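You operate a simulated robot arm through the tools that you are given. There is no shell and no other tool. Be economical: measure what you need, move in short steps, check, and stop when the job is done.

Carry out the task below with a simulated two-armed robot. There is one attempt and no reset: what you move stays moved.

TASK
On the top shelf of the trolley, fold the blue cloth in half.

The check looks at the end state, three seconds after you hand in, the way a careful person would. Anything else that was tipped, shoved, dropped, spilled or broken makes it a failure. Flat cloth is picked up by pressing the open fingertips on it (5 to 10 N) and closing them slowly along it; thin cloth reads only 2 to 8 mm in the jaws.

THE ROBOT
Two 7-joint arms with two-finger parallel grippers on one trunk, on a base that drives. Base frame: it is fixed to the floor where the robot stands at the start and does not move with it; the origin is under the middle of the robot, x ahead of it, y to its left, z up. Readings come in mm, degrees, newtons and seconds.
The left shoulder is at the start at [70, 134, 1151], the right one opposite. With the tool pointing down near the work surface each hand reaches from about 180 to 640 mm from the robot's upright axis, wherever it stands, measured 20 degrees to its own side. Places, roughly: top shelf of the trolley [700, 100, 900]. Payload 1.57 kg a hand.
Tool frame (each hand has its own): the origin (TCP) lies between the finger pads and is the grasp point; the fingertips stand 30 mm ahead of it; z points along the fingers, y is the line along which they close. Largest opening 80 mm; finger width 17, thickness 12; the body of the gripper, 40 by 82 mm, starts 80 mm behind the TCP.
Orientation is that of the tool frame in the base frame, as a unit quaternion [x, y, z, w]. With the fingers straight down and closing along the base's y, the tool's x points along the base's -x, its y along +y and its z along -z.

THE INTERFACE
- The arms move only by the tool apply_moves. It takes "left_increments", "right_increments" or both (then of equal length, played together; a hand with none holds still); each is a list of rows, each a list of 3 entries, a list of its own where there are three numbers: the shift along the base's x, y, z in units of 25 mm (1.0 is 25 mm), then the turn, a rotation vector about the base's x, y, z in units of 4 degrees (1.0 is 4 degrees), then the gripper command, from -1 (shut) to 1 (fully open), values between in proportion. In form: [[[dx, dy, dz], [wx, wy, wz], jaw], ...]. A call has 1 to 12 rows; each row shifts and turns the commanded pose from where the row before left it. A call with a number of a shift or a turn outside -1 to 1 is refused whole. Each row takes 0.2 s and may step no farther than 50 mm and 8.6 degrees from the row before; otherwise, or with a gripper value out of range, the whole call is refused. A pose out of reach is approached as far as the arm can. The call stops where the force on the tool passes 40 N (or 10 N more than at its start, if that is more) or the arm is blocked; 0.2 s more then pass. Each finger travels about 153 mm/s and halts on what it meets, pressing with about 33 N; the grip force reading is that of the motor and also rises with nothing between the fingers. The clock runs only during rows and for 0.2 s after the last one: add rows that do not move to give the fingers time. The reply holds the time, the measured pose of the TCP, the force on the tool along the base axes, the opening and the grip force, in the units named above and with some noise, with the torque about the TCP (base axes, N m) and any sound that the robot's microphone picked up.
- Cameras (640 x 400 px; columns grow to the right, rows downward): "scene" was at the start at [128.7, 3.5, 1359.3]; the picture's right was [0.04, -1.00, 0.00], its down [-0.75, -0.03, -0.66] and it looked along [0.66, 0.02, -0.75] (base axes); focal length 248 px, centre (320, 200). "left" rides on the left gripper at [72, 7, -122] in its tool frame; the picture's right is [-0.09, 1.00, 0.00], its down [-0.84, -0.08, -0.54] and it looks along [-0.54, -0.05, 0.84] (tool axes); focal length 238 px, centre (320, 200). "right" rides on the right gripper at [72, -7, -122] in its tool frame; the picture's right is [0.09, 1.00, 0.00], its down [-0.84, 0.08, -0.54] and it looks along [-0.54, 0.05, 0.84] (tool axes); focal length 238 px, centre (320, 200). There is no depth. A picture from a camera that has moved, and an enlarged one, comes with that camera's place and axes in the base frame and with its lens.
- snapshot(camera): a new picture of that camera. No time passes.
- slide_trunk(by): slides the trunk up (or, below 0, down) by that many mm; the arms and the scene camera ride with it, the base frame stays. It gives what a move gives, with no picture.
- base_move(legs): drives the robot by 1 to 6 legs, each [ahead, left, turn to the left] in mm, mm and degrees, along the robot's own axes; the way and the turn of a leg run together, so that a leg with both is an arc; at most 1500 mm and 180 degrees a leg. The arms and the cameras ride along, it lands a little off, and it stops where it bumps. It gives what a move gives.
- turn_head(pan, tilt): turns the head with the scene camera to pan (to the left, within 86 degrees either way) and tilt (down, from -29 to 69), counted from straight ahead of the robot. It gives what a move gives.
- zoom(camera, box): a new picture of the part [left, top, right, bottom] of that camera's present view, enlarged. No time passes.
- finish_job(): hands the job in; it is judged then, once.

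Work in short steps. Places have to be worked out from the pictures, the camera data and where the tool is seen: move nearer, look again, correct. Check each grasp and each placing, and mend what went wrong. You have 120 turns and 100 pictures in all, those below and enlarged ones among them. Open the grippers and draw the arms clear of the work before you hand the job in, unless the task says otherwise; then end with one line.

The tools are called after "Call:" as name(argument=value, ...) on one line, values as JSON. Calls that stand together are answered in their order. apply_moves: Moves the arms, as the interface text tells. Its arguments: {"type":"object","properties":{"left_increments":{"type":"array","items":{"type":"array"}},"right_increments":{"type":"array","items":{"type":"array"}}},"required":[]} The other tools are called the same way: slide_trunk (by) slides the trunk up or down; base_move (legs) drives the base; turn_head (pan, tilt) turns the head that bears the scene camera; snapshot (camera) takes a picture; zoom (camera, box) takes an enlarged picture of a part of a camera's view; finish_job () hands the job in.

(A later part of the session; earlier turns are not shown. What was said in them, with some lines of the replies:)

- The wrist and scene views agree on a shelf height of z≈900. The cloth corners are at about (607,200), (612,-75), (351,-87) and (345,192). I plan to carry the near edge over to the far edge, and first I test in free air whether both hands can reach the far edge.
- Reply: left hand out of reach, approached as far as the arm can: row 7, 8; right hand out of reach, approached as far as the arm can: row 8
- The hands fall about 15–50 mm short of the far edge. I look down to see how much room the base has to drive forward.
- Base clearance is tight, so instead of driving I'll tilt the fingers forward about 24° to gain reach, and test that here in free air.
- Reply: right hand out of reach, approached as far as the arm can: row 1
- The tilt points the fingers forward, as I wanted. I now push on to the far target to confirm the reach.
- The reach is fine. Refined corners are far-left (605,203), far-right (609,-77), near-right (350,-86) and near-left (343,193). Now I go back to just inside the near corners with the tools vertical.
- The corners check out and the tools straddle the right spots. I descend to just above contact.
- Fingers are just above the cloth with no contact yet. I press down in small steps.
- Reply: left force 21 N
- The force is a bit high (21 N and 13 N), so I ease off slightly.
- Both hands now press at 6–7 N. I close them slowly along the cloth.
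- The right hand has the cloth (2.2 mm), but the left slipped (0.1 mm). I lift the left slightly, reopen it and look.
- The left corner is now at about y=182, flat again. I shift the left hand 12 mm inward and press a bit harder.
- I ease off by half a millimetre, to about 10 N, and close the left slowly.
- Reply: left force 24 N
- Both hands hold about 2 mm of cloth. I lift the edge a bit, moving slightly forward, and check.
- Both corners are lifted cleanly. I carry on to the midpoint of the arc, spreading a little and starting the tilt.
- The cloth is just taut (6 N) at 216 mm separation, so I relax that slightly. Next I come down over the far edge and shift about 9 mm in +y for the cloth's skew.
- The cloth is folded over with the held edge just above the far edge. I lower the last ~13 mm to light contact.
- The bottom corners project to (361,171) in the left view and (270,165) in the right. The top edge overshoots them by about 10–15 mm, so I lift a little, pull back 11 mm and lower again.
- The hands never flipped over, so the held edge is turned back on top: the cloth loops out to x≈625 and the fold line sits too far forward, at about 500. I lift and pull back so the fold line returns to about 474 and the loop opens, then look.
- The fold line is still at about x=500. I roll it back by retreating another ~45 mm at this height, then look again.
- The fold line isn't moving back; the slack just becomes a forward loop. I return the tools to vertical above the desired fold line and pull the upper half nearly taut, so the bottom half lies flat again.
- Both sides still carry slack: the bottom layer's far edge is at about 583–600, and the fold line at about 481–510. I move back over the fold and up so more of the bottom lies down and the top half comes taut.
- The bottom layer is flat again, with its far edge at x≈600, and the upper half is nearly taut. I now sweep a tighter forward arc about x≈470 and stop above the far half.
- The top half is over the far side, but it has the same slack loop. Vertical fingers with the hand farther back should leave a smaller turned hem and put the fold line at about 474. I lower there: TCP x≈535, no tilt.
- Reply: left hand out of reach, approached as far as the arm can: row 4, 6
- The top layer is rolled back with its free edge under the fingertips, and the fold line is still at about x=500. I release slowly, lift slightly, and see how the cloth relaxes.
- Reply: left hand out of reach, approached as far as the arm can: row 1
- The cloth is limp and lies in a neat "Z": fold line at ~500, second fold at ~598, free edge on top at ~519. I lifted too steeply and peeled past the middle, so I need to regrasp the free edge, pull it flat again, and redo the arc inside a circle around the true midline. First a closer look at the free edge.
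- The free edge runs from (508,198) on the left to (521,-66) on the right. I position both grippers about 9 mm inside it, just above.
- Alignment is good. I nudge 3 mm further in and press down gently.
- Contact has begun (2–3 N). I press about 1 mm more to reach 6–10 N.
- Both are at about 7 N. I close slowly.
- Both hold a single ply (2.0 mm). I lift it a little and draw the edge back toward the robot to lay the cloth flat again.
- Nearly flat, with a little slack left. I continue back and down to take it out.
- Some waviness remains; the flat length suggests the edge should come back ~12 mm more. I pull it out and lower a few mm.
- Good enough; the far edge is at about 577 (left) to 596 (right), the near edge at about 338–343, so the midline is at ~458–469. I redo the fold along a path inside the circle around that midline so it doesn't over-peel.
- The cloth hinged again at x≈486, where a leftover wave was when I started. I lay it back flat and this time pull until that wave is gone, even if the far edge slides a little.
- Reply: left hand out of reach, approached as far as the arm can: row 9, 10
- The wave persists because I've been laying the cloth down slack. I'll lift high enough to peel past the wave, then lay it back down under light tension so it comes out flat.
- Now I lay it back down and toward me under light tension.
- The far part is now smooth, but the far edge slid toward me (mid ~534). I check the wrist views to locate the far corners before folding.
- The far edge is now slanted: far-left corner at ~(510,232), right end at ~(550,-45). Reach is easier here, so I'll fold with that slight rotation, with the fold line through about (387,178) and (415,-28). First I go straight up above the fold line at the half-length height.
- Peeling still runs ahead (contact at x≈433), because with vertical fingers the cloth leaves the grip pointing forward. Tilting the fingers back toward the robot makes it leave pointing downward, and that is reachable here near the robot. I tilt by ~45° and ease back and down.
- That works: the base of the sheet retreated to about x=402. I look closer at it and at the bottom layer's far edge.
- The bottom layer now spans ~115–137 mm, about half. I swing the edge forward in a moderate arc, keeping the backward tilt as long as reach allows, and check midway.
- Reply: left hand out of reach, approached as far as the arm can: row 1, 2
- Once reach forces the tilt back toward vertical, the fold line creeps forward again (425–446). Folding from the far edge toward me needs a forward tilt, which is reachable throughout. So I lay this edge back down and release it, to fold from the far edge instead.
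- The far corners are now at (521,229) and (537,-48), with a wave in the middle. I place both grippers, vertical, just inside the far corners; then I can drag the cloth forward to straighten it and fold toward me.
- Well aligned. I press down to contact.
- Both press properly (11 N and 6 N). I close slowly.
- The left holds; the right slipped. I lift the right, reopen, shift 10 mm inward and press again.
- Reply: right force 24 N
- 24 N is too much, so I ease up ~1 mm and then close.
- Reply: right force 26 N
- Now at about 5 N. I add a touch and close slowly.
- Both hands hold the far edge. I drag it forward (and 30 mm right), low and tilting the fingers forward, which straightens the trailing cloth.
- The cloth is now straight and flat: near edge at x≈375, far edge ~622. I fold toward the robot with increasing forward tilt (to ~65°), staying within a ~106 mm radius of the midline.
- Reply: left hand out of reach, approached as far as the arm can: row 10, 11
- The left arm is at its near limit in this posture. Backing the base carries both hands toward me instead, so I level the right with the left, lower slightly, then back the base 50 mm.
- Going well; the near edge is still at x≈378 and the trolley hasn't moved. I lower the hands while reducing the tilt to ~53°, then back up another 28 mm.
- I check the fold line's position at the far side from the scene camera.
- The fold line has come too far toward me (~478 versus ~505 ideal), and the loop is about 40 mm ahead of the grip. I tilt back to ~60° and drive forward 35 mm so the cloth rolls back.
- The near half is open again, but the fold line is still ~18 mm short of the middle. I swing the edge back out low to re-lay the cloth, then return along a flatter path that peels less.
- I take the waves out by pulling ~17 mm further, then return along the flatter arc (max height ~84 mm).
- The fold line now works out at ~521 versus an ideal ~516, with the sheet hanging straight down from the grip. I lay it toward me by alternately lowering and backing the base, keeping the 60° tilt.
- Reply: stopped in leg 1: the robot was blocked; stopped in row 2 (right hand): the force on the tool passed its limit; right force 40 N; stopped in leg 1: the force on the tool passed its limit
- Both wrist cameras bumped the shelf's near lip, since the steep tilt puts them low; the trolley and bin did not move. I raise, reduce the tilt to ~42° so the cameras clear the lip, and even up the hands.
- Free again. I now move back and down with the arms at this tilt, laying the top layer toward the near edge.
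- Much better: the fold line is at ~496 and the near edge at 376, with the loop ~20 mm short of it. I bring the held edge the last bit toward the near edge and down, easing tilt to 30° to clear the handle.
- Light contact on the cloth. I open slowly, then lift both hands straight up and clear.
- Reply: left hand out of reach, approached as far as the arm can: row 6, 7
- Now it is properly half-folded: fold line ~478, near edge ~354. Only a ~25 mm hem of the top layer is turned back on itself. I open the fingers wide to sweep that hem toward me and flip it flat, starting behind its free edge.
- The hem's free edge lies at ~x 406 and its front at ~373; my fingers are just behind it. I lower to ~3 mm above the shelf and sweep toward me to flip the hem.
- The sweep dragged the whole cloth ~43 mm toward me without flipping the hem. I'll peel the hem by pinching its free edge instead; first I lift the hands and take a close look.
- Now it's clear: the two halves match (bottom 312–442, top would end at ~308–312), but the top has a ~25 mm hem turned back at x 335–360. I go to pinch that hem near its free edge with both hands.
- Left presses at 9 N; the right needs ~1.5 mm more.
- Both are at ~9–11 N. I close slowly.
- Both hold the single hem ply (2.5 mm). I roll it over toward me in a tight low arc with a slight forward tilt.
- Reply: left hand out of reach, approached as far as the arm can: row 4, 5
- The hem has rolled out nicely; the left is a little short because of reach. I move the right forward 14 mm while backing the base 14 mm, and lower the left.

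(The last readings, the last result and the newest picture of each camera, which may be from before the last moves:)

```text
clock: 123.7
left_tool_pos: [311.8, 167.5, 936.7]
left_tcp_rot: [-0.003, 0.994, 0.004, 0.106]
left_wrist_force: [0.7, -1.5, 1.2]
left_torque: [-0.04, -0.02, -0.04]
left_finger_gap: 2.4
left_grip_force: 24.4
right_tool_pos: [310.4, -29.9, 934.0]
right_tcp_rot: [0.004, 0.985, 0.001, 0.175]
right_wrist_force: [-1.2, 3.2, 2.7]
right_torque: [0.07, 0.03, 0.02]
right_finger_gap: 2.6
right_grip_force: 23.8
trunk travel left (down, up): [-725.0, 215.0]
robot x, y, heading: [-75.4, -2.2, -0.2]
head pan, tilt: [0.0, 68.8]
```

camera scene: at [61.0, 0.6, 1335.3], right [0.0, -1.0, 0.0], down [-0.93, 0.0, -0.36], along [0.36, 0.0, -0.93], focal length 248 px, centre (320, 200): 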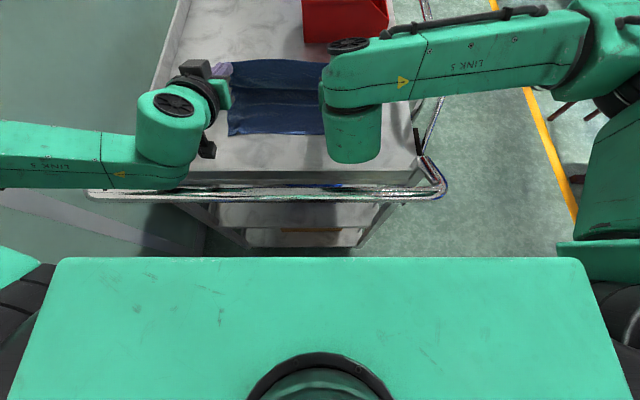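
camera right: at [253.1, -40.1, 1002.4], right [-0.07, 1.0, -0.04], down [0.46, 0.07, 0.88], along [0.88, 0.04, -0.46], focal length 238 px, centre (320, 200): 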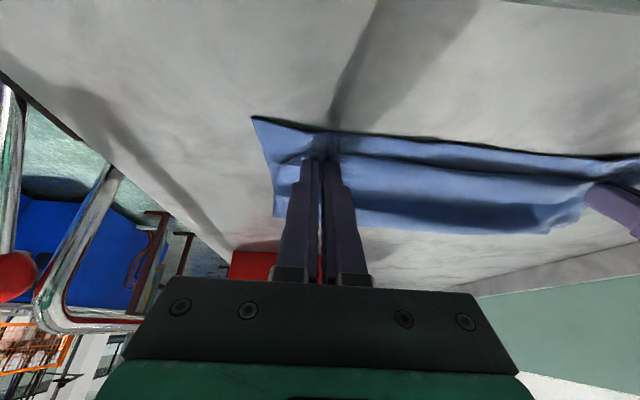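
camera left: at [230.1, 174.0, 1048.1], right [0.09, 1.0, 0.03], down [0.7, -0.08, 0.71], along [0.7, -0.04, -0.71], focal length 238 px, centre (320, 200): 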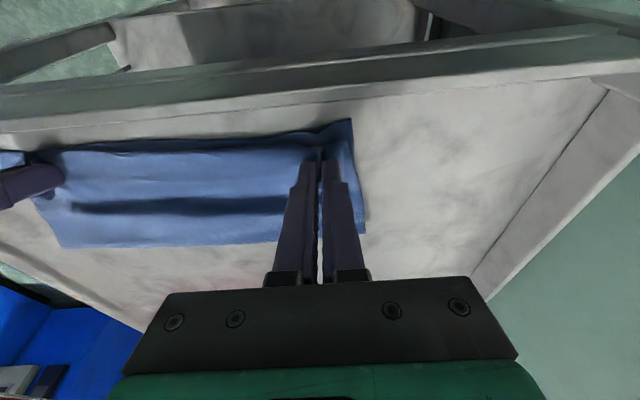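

Both hands are low at the near edge. I release slowly and lift clear.

Call:
apply_moves(left_increments=[[[0, 0, 0], [0, 0, 0], -0.85], [[0, 0, 0], [0, 0, 0], -0.7], [[0, 0, 0], [0, 0, 0], -0.55], [[0, 0, 0], [0, 0, 0], -0.4], [[0, 0, 0], [0, 0, 0], -0.3], [[0, 0, 0.3], [0, 0, 0], -0.3], [[0, 0, 0.7], [0, 0, 0], -0.3], [[0, 0, 1], [0, 0, 0], -0.3], [[0.3, 0.3, 1], [0, 0.5, 0], -0.3], [[0.3, 0.8, 1], [0, 0.7, 0], -0.3], [[0.3, 0.8, 0.8], [0, 0.7, 0], -0.3], [[0.3, 0.8, 0], [0, 0.7, 0], -0.3]], right_increments=[[[0, 0, 0], [0, 0, 0], -0.85], [[0, 0, 0], [0, 0, 0], -0.7], [[0, 0, 0], [0, 0, 0], -0.55], [[0, 0, 0], [0, 0, 0], -0.4], [[0, 0, 0], [0, 0, 0], -0.3], [[0, 0, 0.3], [0, 0, 0], -0.3], [[0, 0, 0.7], [0, 0, 0], -0.3], [[0, 0, 1], [0, 0, 0], -0.3], [[0.3, -0.3, 1], [0, 0.5, 0], -0.3], [[0.3, -0.8, 1], [0, 0.7, 0], -0.3], [[0.3, -0.8, 0.8], [0, 0.7, 0], -0.3], [[0.3, -0.8, 0], [0, 0.7, 0], -0.3]])

Call:
zoom(camera="scene", box=[180, 40, 400, 177])

```text
clock: 126.3
left_tool_pos: [345.0, 234.6, 1055.6]
left_tcp_rot: [-0.001, 1.0, 0.004, 0.014]
left_wrist_force: [0.6, -0.2, -0.4]
left_torque: [-0.03, 0.01, 0.03]
left_finger_gap: 27.9
left_grip_force: 0.0
right_tool_pos: [341.2, -98.6, 1053.2]
right_tcp_rot: [0.004, 0.996, 0.0, 0.084]
right_wrist_force: [0.1, -0.1, 0.4]
right_torque: [-0.02, -0.01, -0.01]
right_finger_gap: 28.0
right_grip_force: 0.1
trunk travel left (down, up): [-725.0, 215.0]
robot x, y, heading: [-76.1, -1.6, -0.3]
head pan, tilt: [0.0, 68.8]
```

```text
2.91 times, centred on (290, 108) of scene
camera zoom: at [32.9, -0.6, 1335.5], right [0.0, -1.0, 0.0], down [-0.93, 0.0, -0.36], along [0.36, 0.0, -0.93], focal length 721 px, centre (407, 466)
```

zoom: 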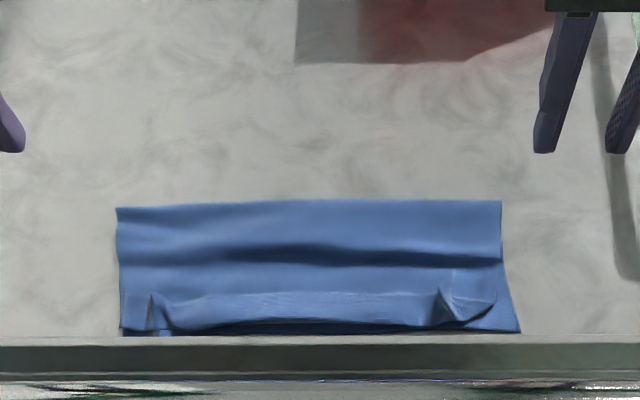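

The hem is still turned because pulling slides the whole light cloth toward the lip instead of going taut. I need to pin it with one hand while the other unrolls. First I move the cloth away from the lip, pressing closed fingers near the fold and dragging forward.

Call:
apply_moves(left_increments=[[[0.353, -0.567, -0.5], [0, 0.07, 0], -1], [[0.353, -0.567, -0.5], [0, 0.07, 0], -1], [[0.353, -0.567, -0.5], [0, 0.07, 0], -1], [[0.353, -0.567, -0.5], [0, 0.07, 0], -1], [[0.353, -0.567, -0.5], [0, 0.07, 0], -1], [[0.353, -0.567, -0.5], [0, 0.07, 0], -1], [[0, 0, -0.85], [0, 0, 0], -1], [[0, 0, -0.8], [0, 0, 0], -1], [[0, 0, -0.15], [0, 0, 0], -1], [[0, 0, 0], [0, 0, 0], -1]], right_increments=[[[0.38, 0.593, -0.5], [0, 0.4, 0], -1], [[0.38, 0.593, -0.5], [0, 0.4, 0], -1], [[0.38, 0.593, -0.5], [0, 0.4, 0], -1], [[0.38, 0.593, -0.5], [0, 0.4, 0], -1], [[0.38, 0.593, -0.5], [0, 0.4, 0], -1], [[0.38, 0.593, -0.5], [0, 0.4, 0], -1], [[0, 0, -0.85], [0, 0, 0], -1], [[0, 0, -0.75], [0, 0, 0], -1], [[0, 0, -0.1], [0, 0, 0], -1], [[0, 0, 0], [0, 0, 0], -1]])

Call:
apply_moves(left_increments=[[[0, 0, -0.08], [0, 0, 0], -1], [[0, 0, -0.04], [0, 0, 0], -1], [[0, 0, 0], [0, 0, 0], -1]], right_increments=[[[0, 0, -0.08], [0, 0, 0], -1], [[0, 0, -0.04], [0, 0, 0], -1], [[0, 0, 0], [0, 0, 0], -1]])

```text
clock: 128.5
left_tool_pos: [393.0, 150.2, 935.7]
left_tcp_rot: [-0.001, 1.0, 0.003, 0.002]
left_wrist_force: [0.9, 0.0, -0.4]
left_torque: [-0.02, -0.01, 0.03]
left_finger_gap: 0.1
left_grip_force: 21.2
right_tool_pos: [397.2, -9.1, 935.8]
right_tcp_rot: [0.004, 1.0, 0.001, 0.002]
right_wrist_force: [-0.5, -0.4, -0.1]
right_torque: [0.02, 0.0, 0.02]
right_finger_gap: 0.2
right_grip_force: 21.2
trunk travel left (down, up): [-725.0, 215.0]
robot x, y, heading: [-76.3, 3.7, -0.3]
head pan, tilt: [0.0, 68.8]
```

```text
clock: 129.3
left_tool_pos: [394.4, 150.7, 932.2]
left_tcp_rot: [-0.002, 1.0, 0.003, 0.001]
left_wrist_force: [0.6, 0.2, 0.7]
left_torque: [-0.02, 0.0, 0.01]
left_finger_gap: 0.0
left_grip_force: 21.1
right_tool_pos: [397.4, -9.0, 934.2]
right_tcp_rot: [0.004, 1.0, 0.0, 0.002]
right_wrist_force: [0.2, -0.2, -1.2]
right_torque: [-0.01, 0.0, -0.04]
right_finger_gap: 0.0
right_grip_force: 20.9
trunk travel left (down, up): [-725.0, 215.0]
robot x, y, heading: [-72.0, 2.1, -0.2]
head pan, tilt: [0.0, 68.8]
```

Call:
apply_moves(left_increments=[[[0, 0, -0.06], [0, 0, 0], -1], [[0, 0, 0], [0, 0, 0], -1]], right_increments=[[[0, 0, -0.07], [0, 0, 0], -1], [[0, 0, 0], [0, 0, 0], -1]])

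```text
clock: 129.9
left_tool_pos: [393.7, 150.7, 931.8]
left_tcp_rot: [-0.001, 1.0, 0.003, 0.003]
left_wrist_force: [0.7, 1.2, 12.0]
left_torque: [0.05, -0.07, 0.0]
left_finger_gap: 0.1
left_grip_force: 21.8
right_tool_pos: [396.3, -8.4, 933.5]
right_tcp_rot: [0.004, 1.0, 0.0, 0.002]
right_wrist_force: [-1.3, 0.5, 0.3]
right_torque: [0.0, 0.0, 0.0]
right_finger_gap: 0.2
right_grip_force: 20.8
trunk travel left (down, up): [-725.0, 215.0]
robot x, y, heading: [-73.4, -0.7, -0.4]
head pan, tilt: [0.0, 68.8]
```

The left presses at 12 N; I bring the right down to match, then drag forward 60 mm.

Call:
apply_moves(right_increments=[[[0, 0, -0.08], [0, 0, 0], -1], [[0, 0, 0], [0, 0, 0], -1]])

Call:
apply_moves(left_increments=[[[0.2, 0, 0], [0, 0, 0], -1], [[0.2, 0, 0], [0, 0, 0], -1], [[0.2, 0, 0], [0, 0, 0], -1], [[0.2, 0, 0], [0, 0, 0], -1], [[0.2, 0, 0], [0, 0, 0], -1], [[0.2, 0, 0], [0, 0, 0], -1], [[0.2, 0, 0], [0, 0, 0], -1], [[0.2, 0, 0], [0, 0, 0], -1], [[0.2, 0, 0], [0, 0, 0], -1], [[0.2, 0, 0], [0, 0, 0], -1], [[0.2, 0, 0], [0, 0, 0], -1], [[0.2, 0, 0], [0, 0, 0], -1]], right_increments=[[[0.2, 0, 0], [0, 0, 0], -1], [[0.2, 0, 0], [0, 0, 0], -1], [[0.2, 0, 0], [0, 0, 0], -1], [[0.2, 0, 0], [0, 0, 0], -1], [[0.2, 0, 0], [0, 0, 0], -1], [[0.2, 0, 0], [0, 0, 0], -1], [[0.2, 0, 0], [0, 0, 0], -1], [[0.2, 0, 0], [0, 0, 0], -1], [[0.2, 0, 0], [0, 0, 0], -1], [[0.2, 0, 0], [0, 0, 0], -1], [[0.2, 0, 0], [0, 0, 0], -1], [[0.2, 0, 0], [0, 0, 0], -1]])

Call:
zoom(camera="scene", box=[180, 40, 400, 177])

```text
clock: 130.5
left_tool_pos: [392.7, 149.3, 931.5]
left_tcp_rot: [-0.001, 1.0, 0.004, 0.002]
left_wrist_force: [2.7, 1.3, 14.6]
left_torque: [0.0, -0.08, -0.01]
left_finger_gap: 0.0
left_grip_force: 21.8
right_tool_pos: [394.7, -8.8, 932.5]
right_tcp_rot: [0.004, 1.0, 0.0, 0.002]
right_wrist_force: [0.2, 0.4, 6.3]
right_torque: [0.04, -0.04, 0.0]
right_finger_gap: 0.0
right_grip_force: 21.1
trunk travel left (down, up): [-725.0, 215.0]
robot x, y, heading: [-77.1, -4.8, -0.4]
head pan, tilt: [0.0, 68.8]
```

```text
clock: 133.1
left_tool_pos: [442.0, 157.3, 935.1]
left_tcp_rot: [-0.003, 1.0, 0.003, 0.003]
left_wrist_force: [-0.2, -0.6, -1.3]
left_torque: [0.01, -0.03, -0.04]
left_finger_gap: 0.1
left_grip_force: 21.2
left hand out of reach, approached as far as the arm can: row 10, 11, 12
right_tool_pos: [455.3, -9.1, 932.8]
right_tcp_rot: [0.005, 1.0, 0.0, 0.004]
right_wrist_force: [-2.5, -0.3, 15.8]
right_torque: [-0.01, 0.07, 0.01]
right_finger_gap: 0.1
right_grip_force: 21.2
trunk travel left (down, up): [-725.0, 215.0]
robot x, y, heading: [-76.6, 1.1, -0.1]
head pan, tilt: [0.0, 68.8]
```

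```text
2.91 times, centred on (290, 108) of scene
camera zoom: at [27.6, 0.0, 1336.1], right [0.0, -1.0, 0.0], down [-0.93, 0.0, -0.36], along [0.36, 0.0, -0.93], focal length 721 px, centre (407, 466)
```

zoom: 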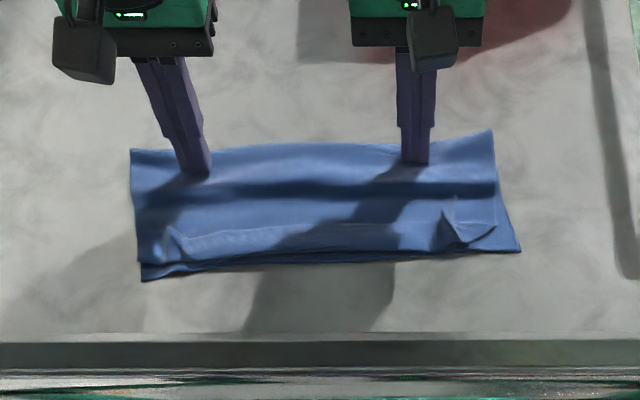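

Dragging worked: the cloth is clear of the lip, shape intact. With the right hand still pinning it near the fold, I move the left hand to pinch the hem's left end (free edge ~x 379, y ~165).

Call:
apply_moves(left_increments=[[[0, 0, 0.9], [0, 0, 0], -0.4], [[-0.73, 0.1, 0], [0, 0, 0], -0.4], [[-0.73, 0.1, 0], [0, 0, 0], -0.4], [[-0.73, 0.1, 0], [0, 0, 0], -0.4], [[-0.73, 0.1, 0], [0, 0, 0], -0.4], [[0, 0, -0.8], [0, 0, 0], -0.4], [[0, 0, -0.1], [0, 0, 0], -0.4], [[0, 0, 0], [0, 0, 0], -0.4]])

Call:
zoom(camera="left", box=[160, 80, 440, 255])

```text
clock: 134.9
left_tool_pos: [369.2, 167.2, 933.7]
left_tcp_rot: [-0.002, 1.0, 0.004, 0.002]
left_wrist_force: [0.0, -0.1, 0.1]
left_torque: [0.0, -0.02, -0.06]
left_finger_gap: 23.9
left_grip_force: 0.0
right_tool_pos: [455.4, -9.1, 931.1]
right_tcp_rot: [0.003, 1.0, 0.0, 0.004]
right_wrist_force: [-1.2, 0.3, 17.8]
right_torque: [-0.03, 0.08, 0.01]
right_finger_gap: 0.1
right_grip_force: 20.9
trunk travel left (down, up): [-725.0, 215.0]
robot x, y, heading: [-77.3, 0.5, -0.3]
head pan, tilt: [0.0, 68.8]
```

```text
2.29 times, centred on (300, 168) of left
camera zoom: at [296.1, 173.2, 1056.7], right [0.09, 1.0, 0.01], down [0.83, -0.08, 0.54], along [0.54, -0.04, -0.84], focal length 545 px, centre (366, 274)
```

zoom: 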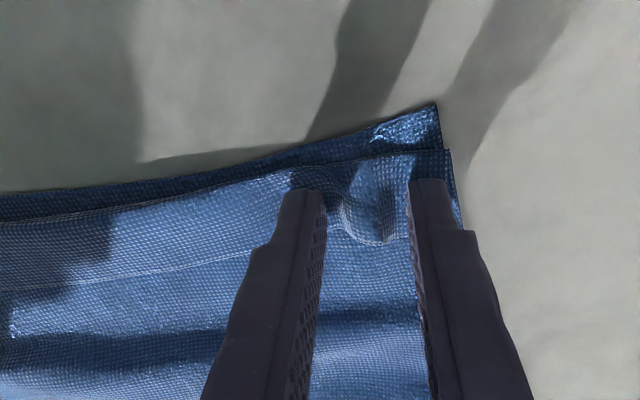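

The view is clear: free edge at x≈380, hem front ~353, bottom corner ~340. I shift 4 mm toward the edge, press and close.

Call:
apply_moves(left_increments=[[[0.16, -0.05, -0.06], [0, 0, 0], -0.4], [[0, 0, -0.04], [0, 0, 0], -0.4], [[0, 0, 0], [0, 0, 0], -0.4]])

```text
clock: 135.7
left_tool_pos: [373.4, 164.3, 933.0]
left_tcp_rot: [-0.003, 1.0, 0.004, 0.001]
left_wrist_force: [-0.8, -0.7, 6.4]
left_torque: [0.04, 0.06, 0.0]
left_finger_gap: 23.7
left_grip_force: 0.1
right_tool_pos: [454.1, -9.4, 931.9]
right_tcp_rot: [0.004, 1.0, 0.0, 0.004]
right_wrist_force: [1.8, 0.7, 15.9]
right_torque: [0.04, -0.04, -0.02]
right_finger_gap: 0.0
right_grip_force: 20.9
trunk travel left (down, up): [-725.0, 215.0]
robot x, y, heading: [-75.8, -0.5, -0.3]
head pan, tilt: [0.0, 68.8]
```

Call:
apply_moves(left_increments=[[[0, 0, -0.02], [0, 0, 0], -0.46], [[0, 0, 0], [0, 0, 0], -0.52], [[0, 0, 0], [0, 0, 0], -0.58], [[0, 0, 0], [0, 0, 0], -0.64], [[0, 0, 0], [0, 0, 0], -0.7], [[0, 0, 0], [0, 0, 0], -0.76], [[0, 0, 0], [0, 0, 0], -0.82], [[0, 0, 0], [0, 0, 0], -0.88], [[0, 0, 0], [0, 0, 0], -0.94], [[0, 0, 0], [0, 0, 0], -1], [[0, 0, 0], [0, 0, 0], -1], [[0, 0, 0], [0, 0, 0], -1]])

```text
clock: 138.3
left_tool_pos: [372.8, 165.8, 933.5]
left_tcp_rot: [-0.002, 1.0, 0.004, 0.002]
left_wrist_force: [0.8, -0.2, 17.3]
left_torque: [0.09, -0.01, 0.01]
left_finger_gap: 2.8
left_grip_force: 23.6
right_tool_pos: [455.0, -10.2, 931.8]
right_tcp_rot: [0.005, 1.0, 0.0, 0.004]
right_wrist_force: [1.4, 1.9, 10.6]
right_torque: [0.05, -0.05, 0.01]
right_finger_gap: 0.1
right_grip_force: 21.2
trunk travel left (down, up): [-725.0, 215.0]
robot x, y, heading: [-73.7, -2.7, -0.4]
head pan, tilt: [0.0, 68.8]
```

Held (2.8 mm). With the right pinning, I flip this end over toward me and slightly outward, then open quickly while it leans past the edge.

Call:
apply_moves(left_increments=[[[-0.3, 0, 0.5], [0, 0, 0], -1], [[-0.5, 0.1, 0.3], [0, 0, 0], -1], [[-0.5, 0.1, 0], [0, 0, 0], -1], [[-0.5, 0.1, -0.2], [0, 0, 0], -1], [[-0.2, 0.1, -0.1], [0, 0, 0], -1], [[0, 0, 0], [0, 0, 0], -1], [[0, 0, 0], [0, 0, 0], -0.3], [[0, 0, 0], [0, 0, 0], -0.3], [[0, 0, 0.6], [0, 0, 0], -0.3], [[0, 0, 0.9], [0, 0, 0], -0.3]])

Call:
zoom(camera="left", box=[0, 40, 440, 290])

```text
clock: 140.5
left_tool_pos: [321.9, 175.1, 982.5]
left_tcp_rot: [-0.002, 1.0, 0.004, 0.003]
left_wrist_force: [0.2, -0.2, 0.0]
left_torque: [-0.01, 0.02, 0.0]
left_finger_gap: 28.0
left_grip_force: 0.1
right_tool_pos: [455.2, -8.3, 931.7]
right_tcp_rot: [0.005, 1.0, 0.001, 0.003]
right_wrist_force: [-1.2, -0.8, 19.6]
right_torque: [-0.01, 0.04, -0.04]
right_finger_gap: 0.1
right_grip_force: 21.0
trunk travel left (down, up): [-725.0, 215.0]
robot x, y, heading: [-77.9, -0.2, -0.1]
head pan, tilt: [0.0, 68.8]
```

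```text
1.45 times, centred on (220, 165) of left
camera zoom: at [249.1, 181.4, 1103.8], right [0.09, 1.0, 0.01], down [0.83, -0.08, 0.55], along [0.54, -0.04, -0.84], focal length 347 px, centre (466, 251)
```

zoom: 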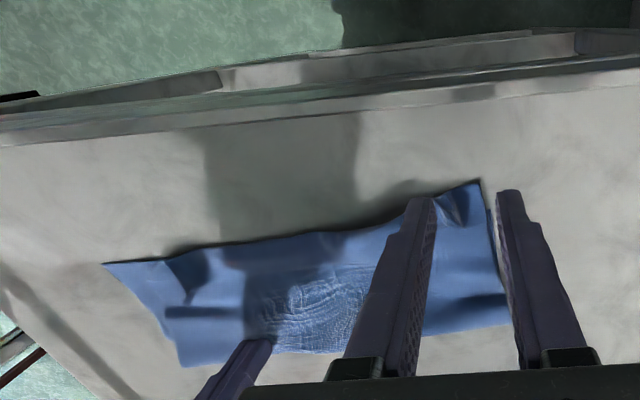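

The hem flipped out along almost the whole edge. I release the pin, lift both hands clear, and check the whole cloth.

Call:
apply_moves(left_increments=[[[0, 0, 0.8], [0, 0, 0], -0.3], [[0, 0.6, 0.8], [0, 0, 0], -0.3], [[0, 0.9, 0.8], [0, 0, 0], -0.3], [[0, 0.9, 0.2], [0, 0, 0], -0.3], [[0, 0.9, 0], [0, 0, 0], -0.3], [[0, 0.5, 0], [0, 0, 0], -0.3]], right_increments=[[[0, 0, 0.7], [0, 0, 0], -1], [[0, 0, 0.9], [0, 0, 0], -1], [[0, -0.6, 0.9], [0, 0, 0], -1], [[-0.5, -0.9, 0.8], [0, 0, 0], -1], [[-0.5, -0.9, 0.8], [0, 0, 0], -1], [[-0.5, -0.9, 0], [0, 0, 0], -0.4]])

Call:
zoom(camera="scene", box=[215, 75, 375, 145])

```text
clock: 141.9
left_tool_pos: [326.0, 269.3, 1045.7]
left_tcp_rot: [0.0, 1.0, 0.004, 0.001]
left_wrist_force: [-0.2, 0.0, 0.1]
left_torque: [0.0, -0.01, 0.0]
left_finger_gap: 28.3
left_grip_force: 0.1
right_tool_pos: [421.0, -93.0, 1034.1]
right_tcp_rot: [0.004, 1.0, -0.001, 0.002]
right_wrist_force: [-0.1, -0.2, -1.4]
right_torque: [0.02, 0.04, 0.02]
right_finger_gap: 24.1
right_grip_force: 0.0
trunk travel left (down, up): [-725.0, 215.0]
robot x, y, heading: [-73.9, 2.1, -0.5]
head pan, tilt: [0.0, 68.8]
```

```text
4.00 times, centred on (295, 110) of scene
camera zoom: at [31.0, -1.2, 1335.7], right [0.0, -1.0, 0.0], down [-0.93, 0.0, -0.36], along [0.36, 0.0, -0.93], focal length 991 px, centre (420, 560)
```

zoom: 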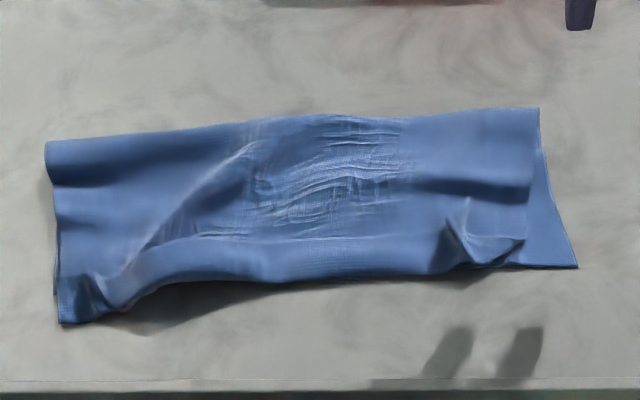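

It's a half fold with matching edges; only the right corner of the top layer is still turned in. I repeat the trick there: left hand pins near the fold, right hand pinches the corner at ~(378,-38).

Call:
apply_moves(left_increments=[[[0.5, -0.75, -0.25], [0, 0, 0], -1], [[0.5, -0.75, -0.25], [0, 0, 0], -1], [[0.5, -0.75, -0.25], [0, 0, 0], -1], [[0.5, -0.75, -0.25], [0, 0, 0], -1], [[0.5, -0.75, -0.25], [0, 0, 0], -1], [[0.5, -0.75, -0.25], [0, 0, 0], -1], [[0.5, -0.75, -0.25], [0, 0, 0], -1], [[0.5, -0.75, -0.25], [0, 0, 0], -1], [[0, 0, -0.8], [0, 0, 0], -1], [[0, 0, -0.8], [0, 0, 0], -1], [[0, 0, -0.8], [0, 0, 0], -1], [[0, 0, 0], [0, 0, 0], -1]], right_increments=[[[-0.215, 0.275, -0.2], [0, 0, 0], -0.4], [[-0.215, 0.275, -0.2], [0, 0, 0], -0.4], [[-0.215, 0.275, -0.2], [0, 0, 0], -0.4], [[-0.215, 0.275, -0.2], [0, 0, 0], -0.4], [[-0.215, 0.275, -0.2], [0, 0, 0], -0.4], [[-0.215, 0.275, -0.2], [0, 0, 0], -0.4], [[-0.215, 0.275, -0.2], [0, 0, 0], -0.4], [[-0.215, 0.275, -0.2], [0, 0, 0], -0.4], [[0, 0, -0.75], [0, 0, 0], -0.4], [[0, 0, -0.75], [0, 0, 0], -0.4], [[0, 0, -0.75], [0, 0, 0], -0.4], [[0, 0, 0], [0, 0, 0], -0.4]])

Call:
apply_moves(left_increments=[[[0, 0, -0.1], [0, 0, 0], -1], [[0, 0, -0.08], [0, 0, 0], -1], [[0, 0, 0], [0, 0, 0], -1]], right_increments=[[[0, 0, -0.1], [0, 0, 0], -0.4], [[0, 0, -0.06], [0, 0, 0], -0.4], [[0, 0, 0], [0, 0, 0], -0.4]])

```text
clock: 144.5
left_tool_pos: [420.0, 124.4, 938.8]
left_tcp_rot: [-0.002, 1.0, 0.002, 0.002]
left_wrist_force: [-0.6, 0.5, -0.3]
left_torque: [0.0, 0.02, -0.01]
left_finger_gap: 0.0
left_grip_force: 21.4
left hand out of reach, approached as far as the arm can: row 11
right_tool_pos: [377.8, -37.5, 935.2]
right_tcp_rot: [0.004, 1.0, 0.0, 0.001]
right_wrist_force: [-0.1, -0.2, 0.5]
right_torque: [0.01, 0.0, 0.02]
right_finger_gap: 24.5
right_grip_force: 0.3
trunk travel left (down, up): [-725.0, 215.0]
robot x, y, heading: [-76.2, -3.7, -0.4]
head pan, tilt: [0.0, 68.8]
```

```text
clock: 145.3
left_tool_pos: [418.3, 125.2, 935.7]
left_tcp_rot: [-0.002, 1.0, 0.003, 0.002]
left_wrist_force: [0.1, 0.0, 0.4]
left_torque: [0.01, 0.0, 0.0]
left_finger_gap: 0.0
left_grip_force: 21.0
right_tool_pos: [376.6, -36.1, 933.1]
right_tcp_rot: [0.004, 1.0, 0.001, 0.004]
right_wrist_force: [3.7, -0.3, 18.5]
right_torque: [0.26, -0.09, -0.07]
right_finger_gap: 24.0
right_grip_force: 0.0
trunk travel left (down, up): [-725.0, 215.0]
robot x, y, heading: [-74.5, -0.3, -0.2]
head pan, tilt: [0.0, 68.8]
```

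The right presses at 18 N, so I ease it 0.5 mm and close it slowly while the left comes down to pin.

Call:
apply_moves(left_increments=[[[0, 0, -0.06], [0, 0, 0], -1], [[0, 0, -0.06], [0, 0, 0], -1], [[0, 0, -0.05], [0, 0, 0], -1], [[0, 0, 0], [0, 0, 0], -1], [[0, 0, 0], [0, 0, 0], -1], [[0, 0, 0], [0, 0, 0], -1], [[0, 0, 0], [0, 0, 0], -1], [[0, 0, 0], [0, 0, 0], -1], [[0, 0, 0], [0, 0, 0], -1], [[0, 0, 0], [0, 0, 0], -1], [[0, 0, 0], [0, 0, 0], -1], [[0, 0, 0], [0, 0, 0], -1]], right_increments=[[[0, 0, 0.04], [0, 0, 0], -0.4], [[0, 0, 0], [0, 0, 0], -0.46], [[0, 0, 0], [0, 0, 0], -0.52], [[0, 0, 0], [0, 0, 0], -0.58], [[0, 0, 0], [0, 0, 0], -0.64], [[0, 0, 0], [0, 0, 0], -0.7], [[0, 0, 0], [0, 0, 0], -0.76], [[0, 0, 0], [0, 0, 0], -0.82], [[0, 0, 0], [0, 0, 0], -0.88], [[0, 0, 0], [0, 0, 0], -0.94], [[0, 0, 0], [0, 0, 0], -1], [[0, 0, 0], [0, 0, 0], -1]])

```text
clock: 147.9
left_tool_pos: [417.3, 126.5, 932.5]
left_tcp_rot: [-0.001, 1.0, 0.003, 0.002]
left_wrist_force: [0.0, -0.7, 1.2]
left_torque: [0.03, -0.01, 0.01]
left_finger_gap: 0.0
left_grip_force: 21.9
right_tool_pos: [376.0, -36.9, 933.7]
right_tcp_rot: [0.004, 1.0, 0.0, 0.003]
right_wrist_force: [0.4, 1.1, 12.2]
right_torque: [0.07, 0.01, 0.05]
right_finger_gap: 2.8
right_grip_force: 24.1
trunk travel left (down, up): [-725.0, 215.0]
robot x, y, heading: [-73.1, -1.0, -0.5]
head pan, tilt: [0.0, 68.8]
```

Held (2.8 mm). I press the left pin a bit more, then flip the right corner over toward me and outward, releasing while it leans past the edge.

Call:
apply_moves(left_increments=[[[0, 0, -0.07], [0, 0, 0], -1], [[0, 0, 0], [0, 0, 0], -1], [[0, 0, 0], [0, 0, 0], -1], [[0, 0, 0], [0, 0, 0], -1], [[0, 0, 0], [0, 0, 0], -1], [[0, 0, 0], [0, 0, 0], -1], [[0, 0, 0], [0, 0, 0], -1], [[0, 0, 0], [0, 0, 0], -1], [[0, 0, 0], [0, 0, 0], -1], [[0, 0, 0], [0, 0, 0], -1], [[0, 0, 0], [0, 0, 0], -1], [[0, 0, 0], [0, 0, 0], -1]], right_increments=[[[0, 0, 0], [0, 0, 0], -1], [[-0.25, 0, 0.5], [0, 0, 0], -1], [[-0.4, -0.12, 0.3], [0, 0, 0], -1], [[-0.4, -0.12, 0], [0, 0, 0], -1], [[-0.4, -0.12, -0.2], [0, 0, 0], -1], [[-0.1, -0.12, -0.1], [0, 0, 0], -1], [[0, 0, 0], [0, 0, 0], -1], [[0, 0, 0], [0, 0, 0], -0.3], [[0, 0, 0], [0, 0, 0], -0.3], [[0, 0, 0.6], [0, 0, 0], -0.3], [[0, 0, 0.9], [0, 0, 0], -0.3], [[0, 0, 0.9], [0, 0, 0], -0.3]])

Call:
apply_moves(left_increments=[[[0, 0, 0.6], [0, 0, 0], -1], [[0, 0, 0.9], [0, 0, 0], -1], [[0, 0.3, 0.9], [0, 0, 0], -1], [[0, 0.9, 0.9], [0, 0, 0], -1], [[0, 0.9, 0.6], [0, 0, 0], 0], [[0, 0.9, 0.6], [0, 0, 0], 0.5], [[0, 0.9, 0], [0, 0, 0], 0.5], [[0, 0.9, 0], [0, 0, 0], 0.5]], right_increments=[[[0, 0, 0.6], [0, 0, 0], -0.3], [[0, -0.5, 0.6], [0, 0, 0], 0], [[0, -0.9, 0.6], [0, 0, 0], 0.5], [[0, -0.9, 0.5], [0, 0, 0], 0.5], [[0, -0.9, 0], [0, 0, 0], 0.5], [[0, -0.9, 0], [0, 0, 0], 0.5], [[0, -0.9, 0], [0, 0, 0], 0.5], [[0, -0.5, 0], [0, 0, 0], 0.5]])

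Call:
snapshot(camera="scene")

```text
clock: 150.5
left_tool_pos: [416.4, 125.5, 930.5]
left_tcp_rot: [-0.001, 1.0, 0.003, 0.005]
left_wrist_force: [4.8, 2.2, 30.0]
left_torque: [-0.01, -0.04, -0.01]
left_finger_gap: 0.0
left_grip_force: 21.4
left hand out of reach, approached as far as the arm can: row 1
right_tool_pos: [334.9, -49.0, 1008.1]
right_tcp_rot: [0.004, 1.0, 0.0, 0.003]
right_wrist_force: [-1.1, 1.0, -0.5]
right_torque: [-0.01, -0.03, -0.02]
right_finger_gap: 28.0
right_grip_force: 0.1
trunk travel left (down, up): [-725.0, 215.0]
robot x, y, heading: [-73.9, -2.9, -0.3]
head pan, tilt: [0.0, 68.8]
```

```text
clock: 152.3
left_tool_pos: [417.5, 244.9, 1041.3]
left_tcp_rot: [-0.001, 1.0, 0.003, 0.0]
left_wrist_force: [-0.2, -0.7, -0.5]
left_torque: [0.0, -0.02, 0.01]
left_finger_gap: 60.0
left_grip_force: 0.0
right_tool_pos: [338.6, -186.4, 1063.8]
right_tcp_rot: [0.005, 1.0, -0.001, 0.0]
right_wrist_force: [0.0, 0.5, 0.4]
right_torque: [0.02, 0.01, -0.01]
right_finger_gap: 60.3
right_grip_force: 0.0
trunk travel left (down, up): [-725.0, 215.0]
robot x, y, heading: [-75.1, -5.5, -0.5]
head pan, tilt: [0.0, 68.8]
```

```text
0 pictures are left
camera scene: at [31.1, 0.4, 1335.7], right [0.0, -1.0, 0.0], down [-0.93, 0.0, -0.36], along [0.36, 0.0, -0.93], focal length 248 px, centre (320, 200)
```

scene: 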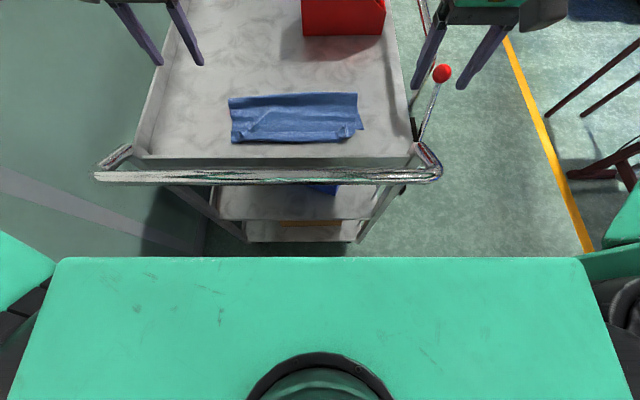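

The last picture shows the cloth folded into a half-size strip on the shelf, bins and trolley undisturbed. The grippers are open and clear, so I hand it in.

Call:
finish_job()

```text
The job is handed in.
```

The blue cloth is folded in half on the trolley's top shelf, about 70–100 mm nearer the robot than where it started. Some wrinkles remain, and I had no pictures left to check closely that the top layer's corners lie flat. The wrist cameras bumped the shelf's near lip once, but nothing looked moved or tipped.
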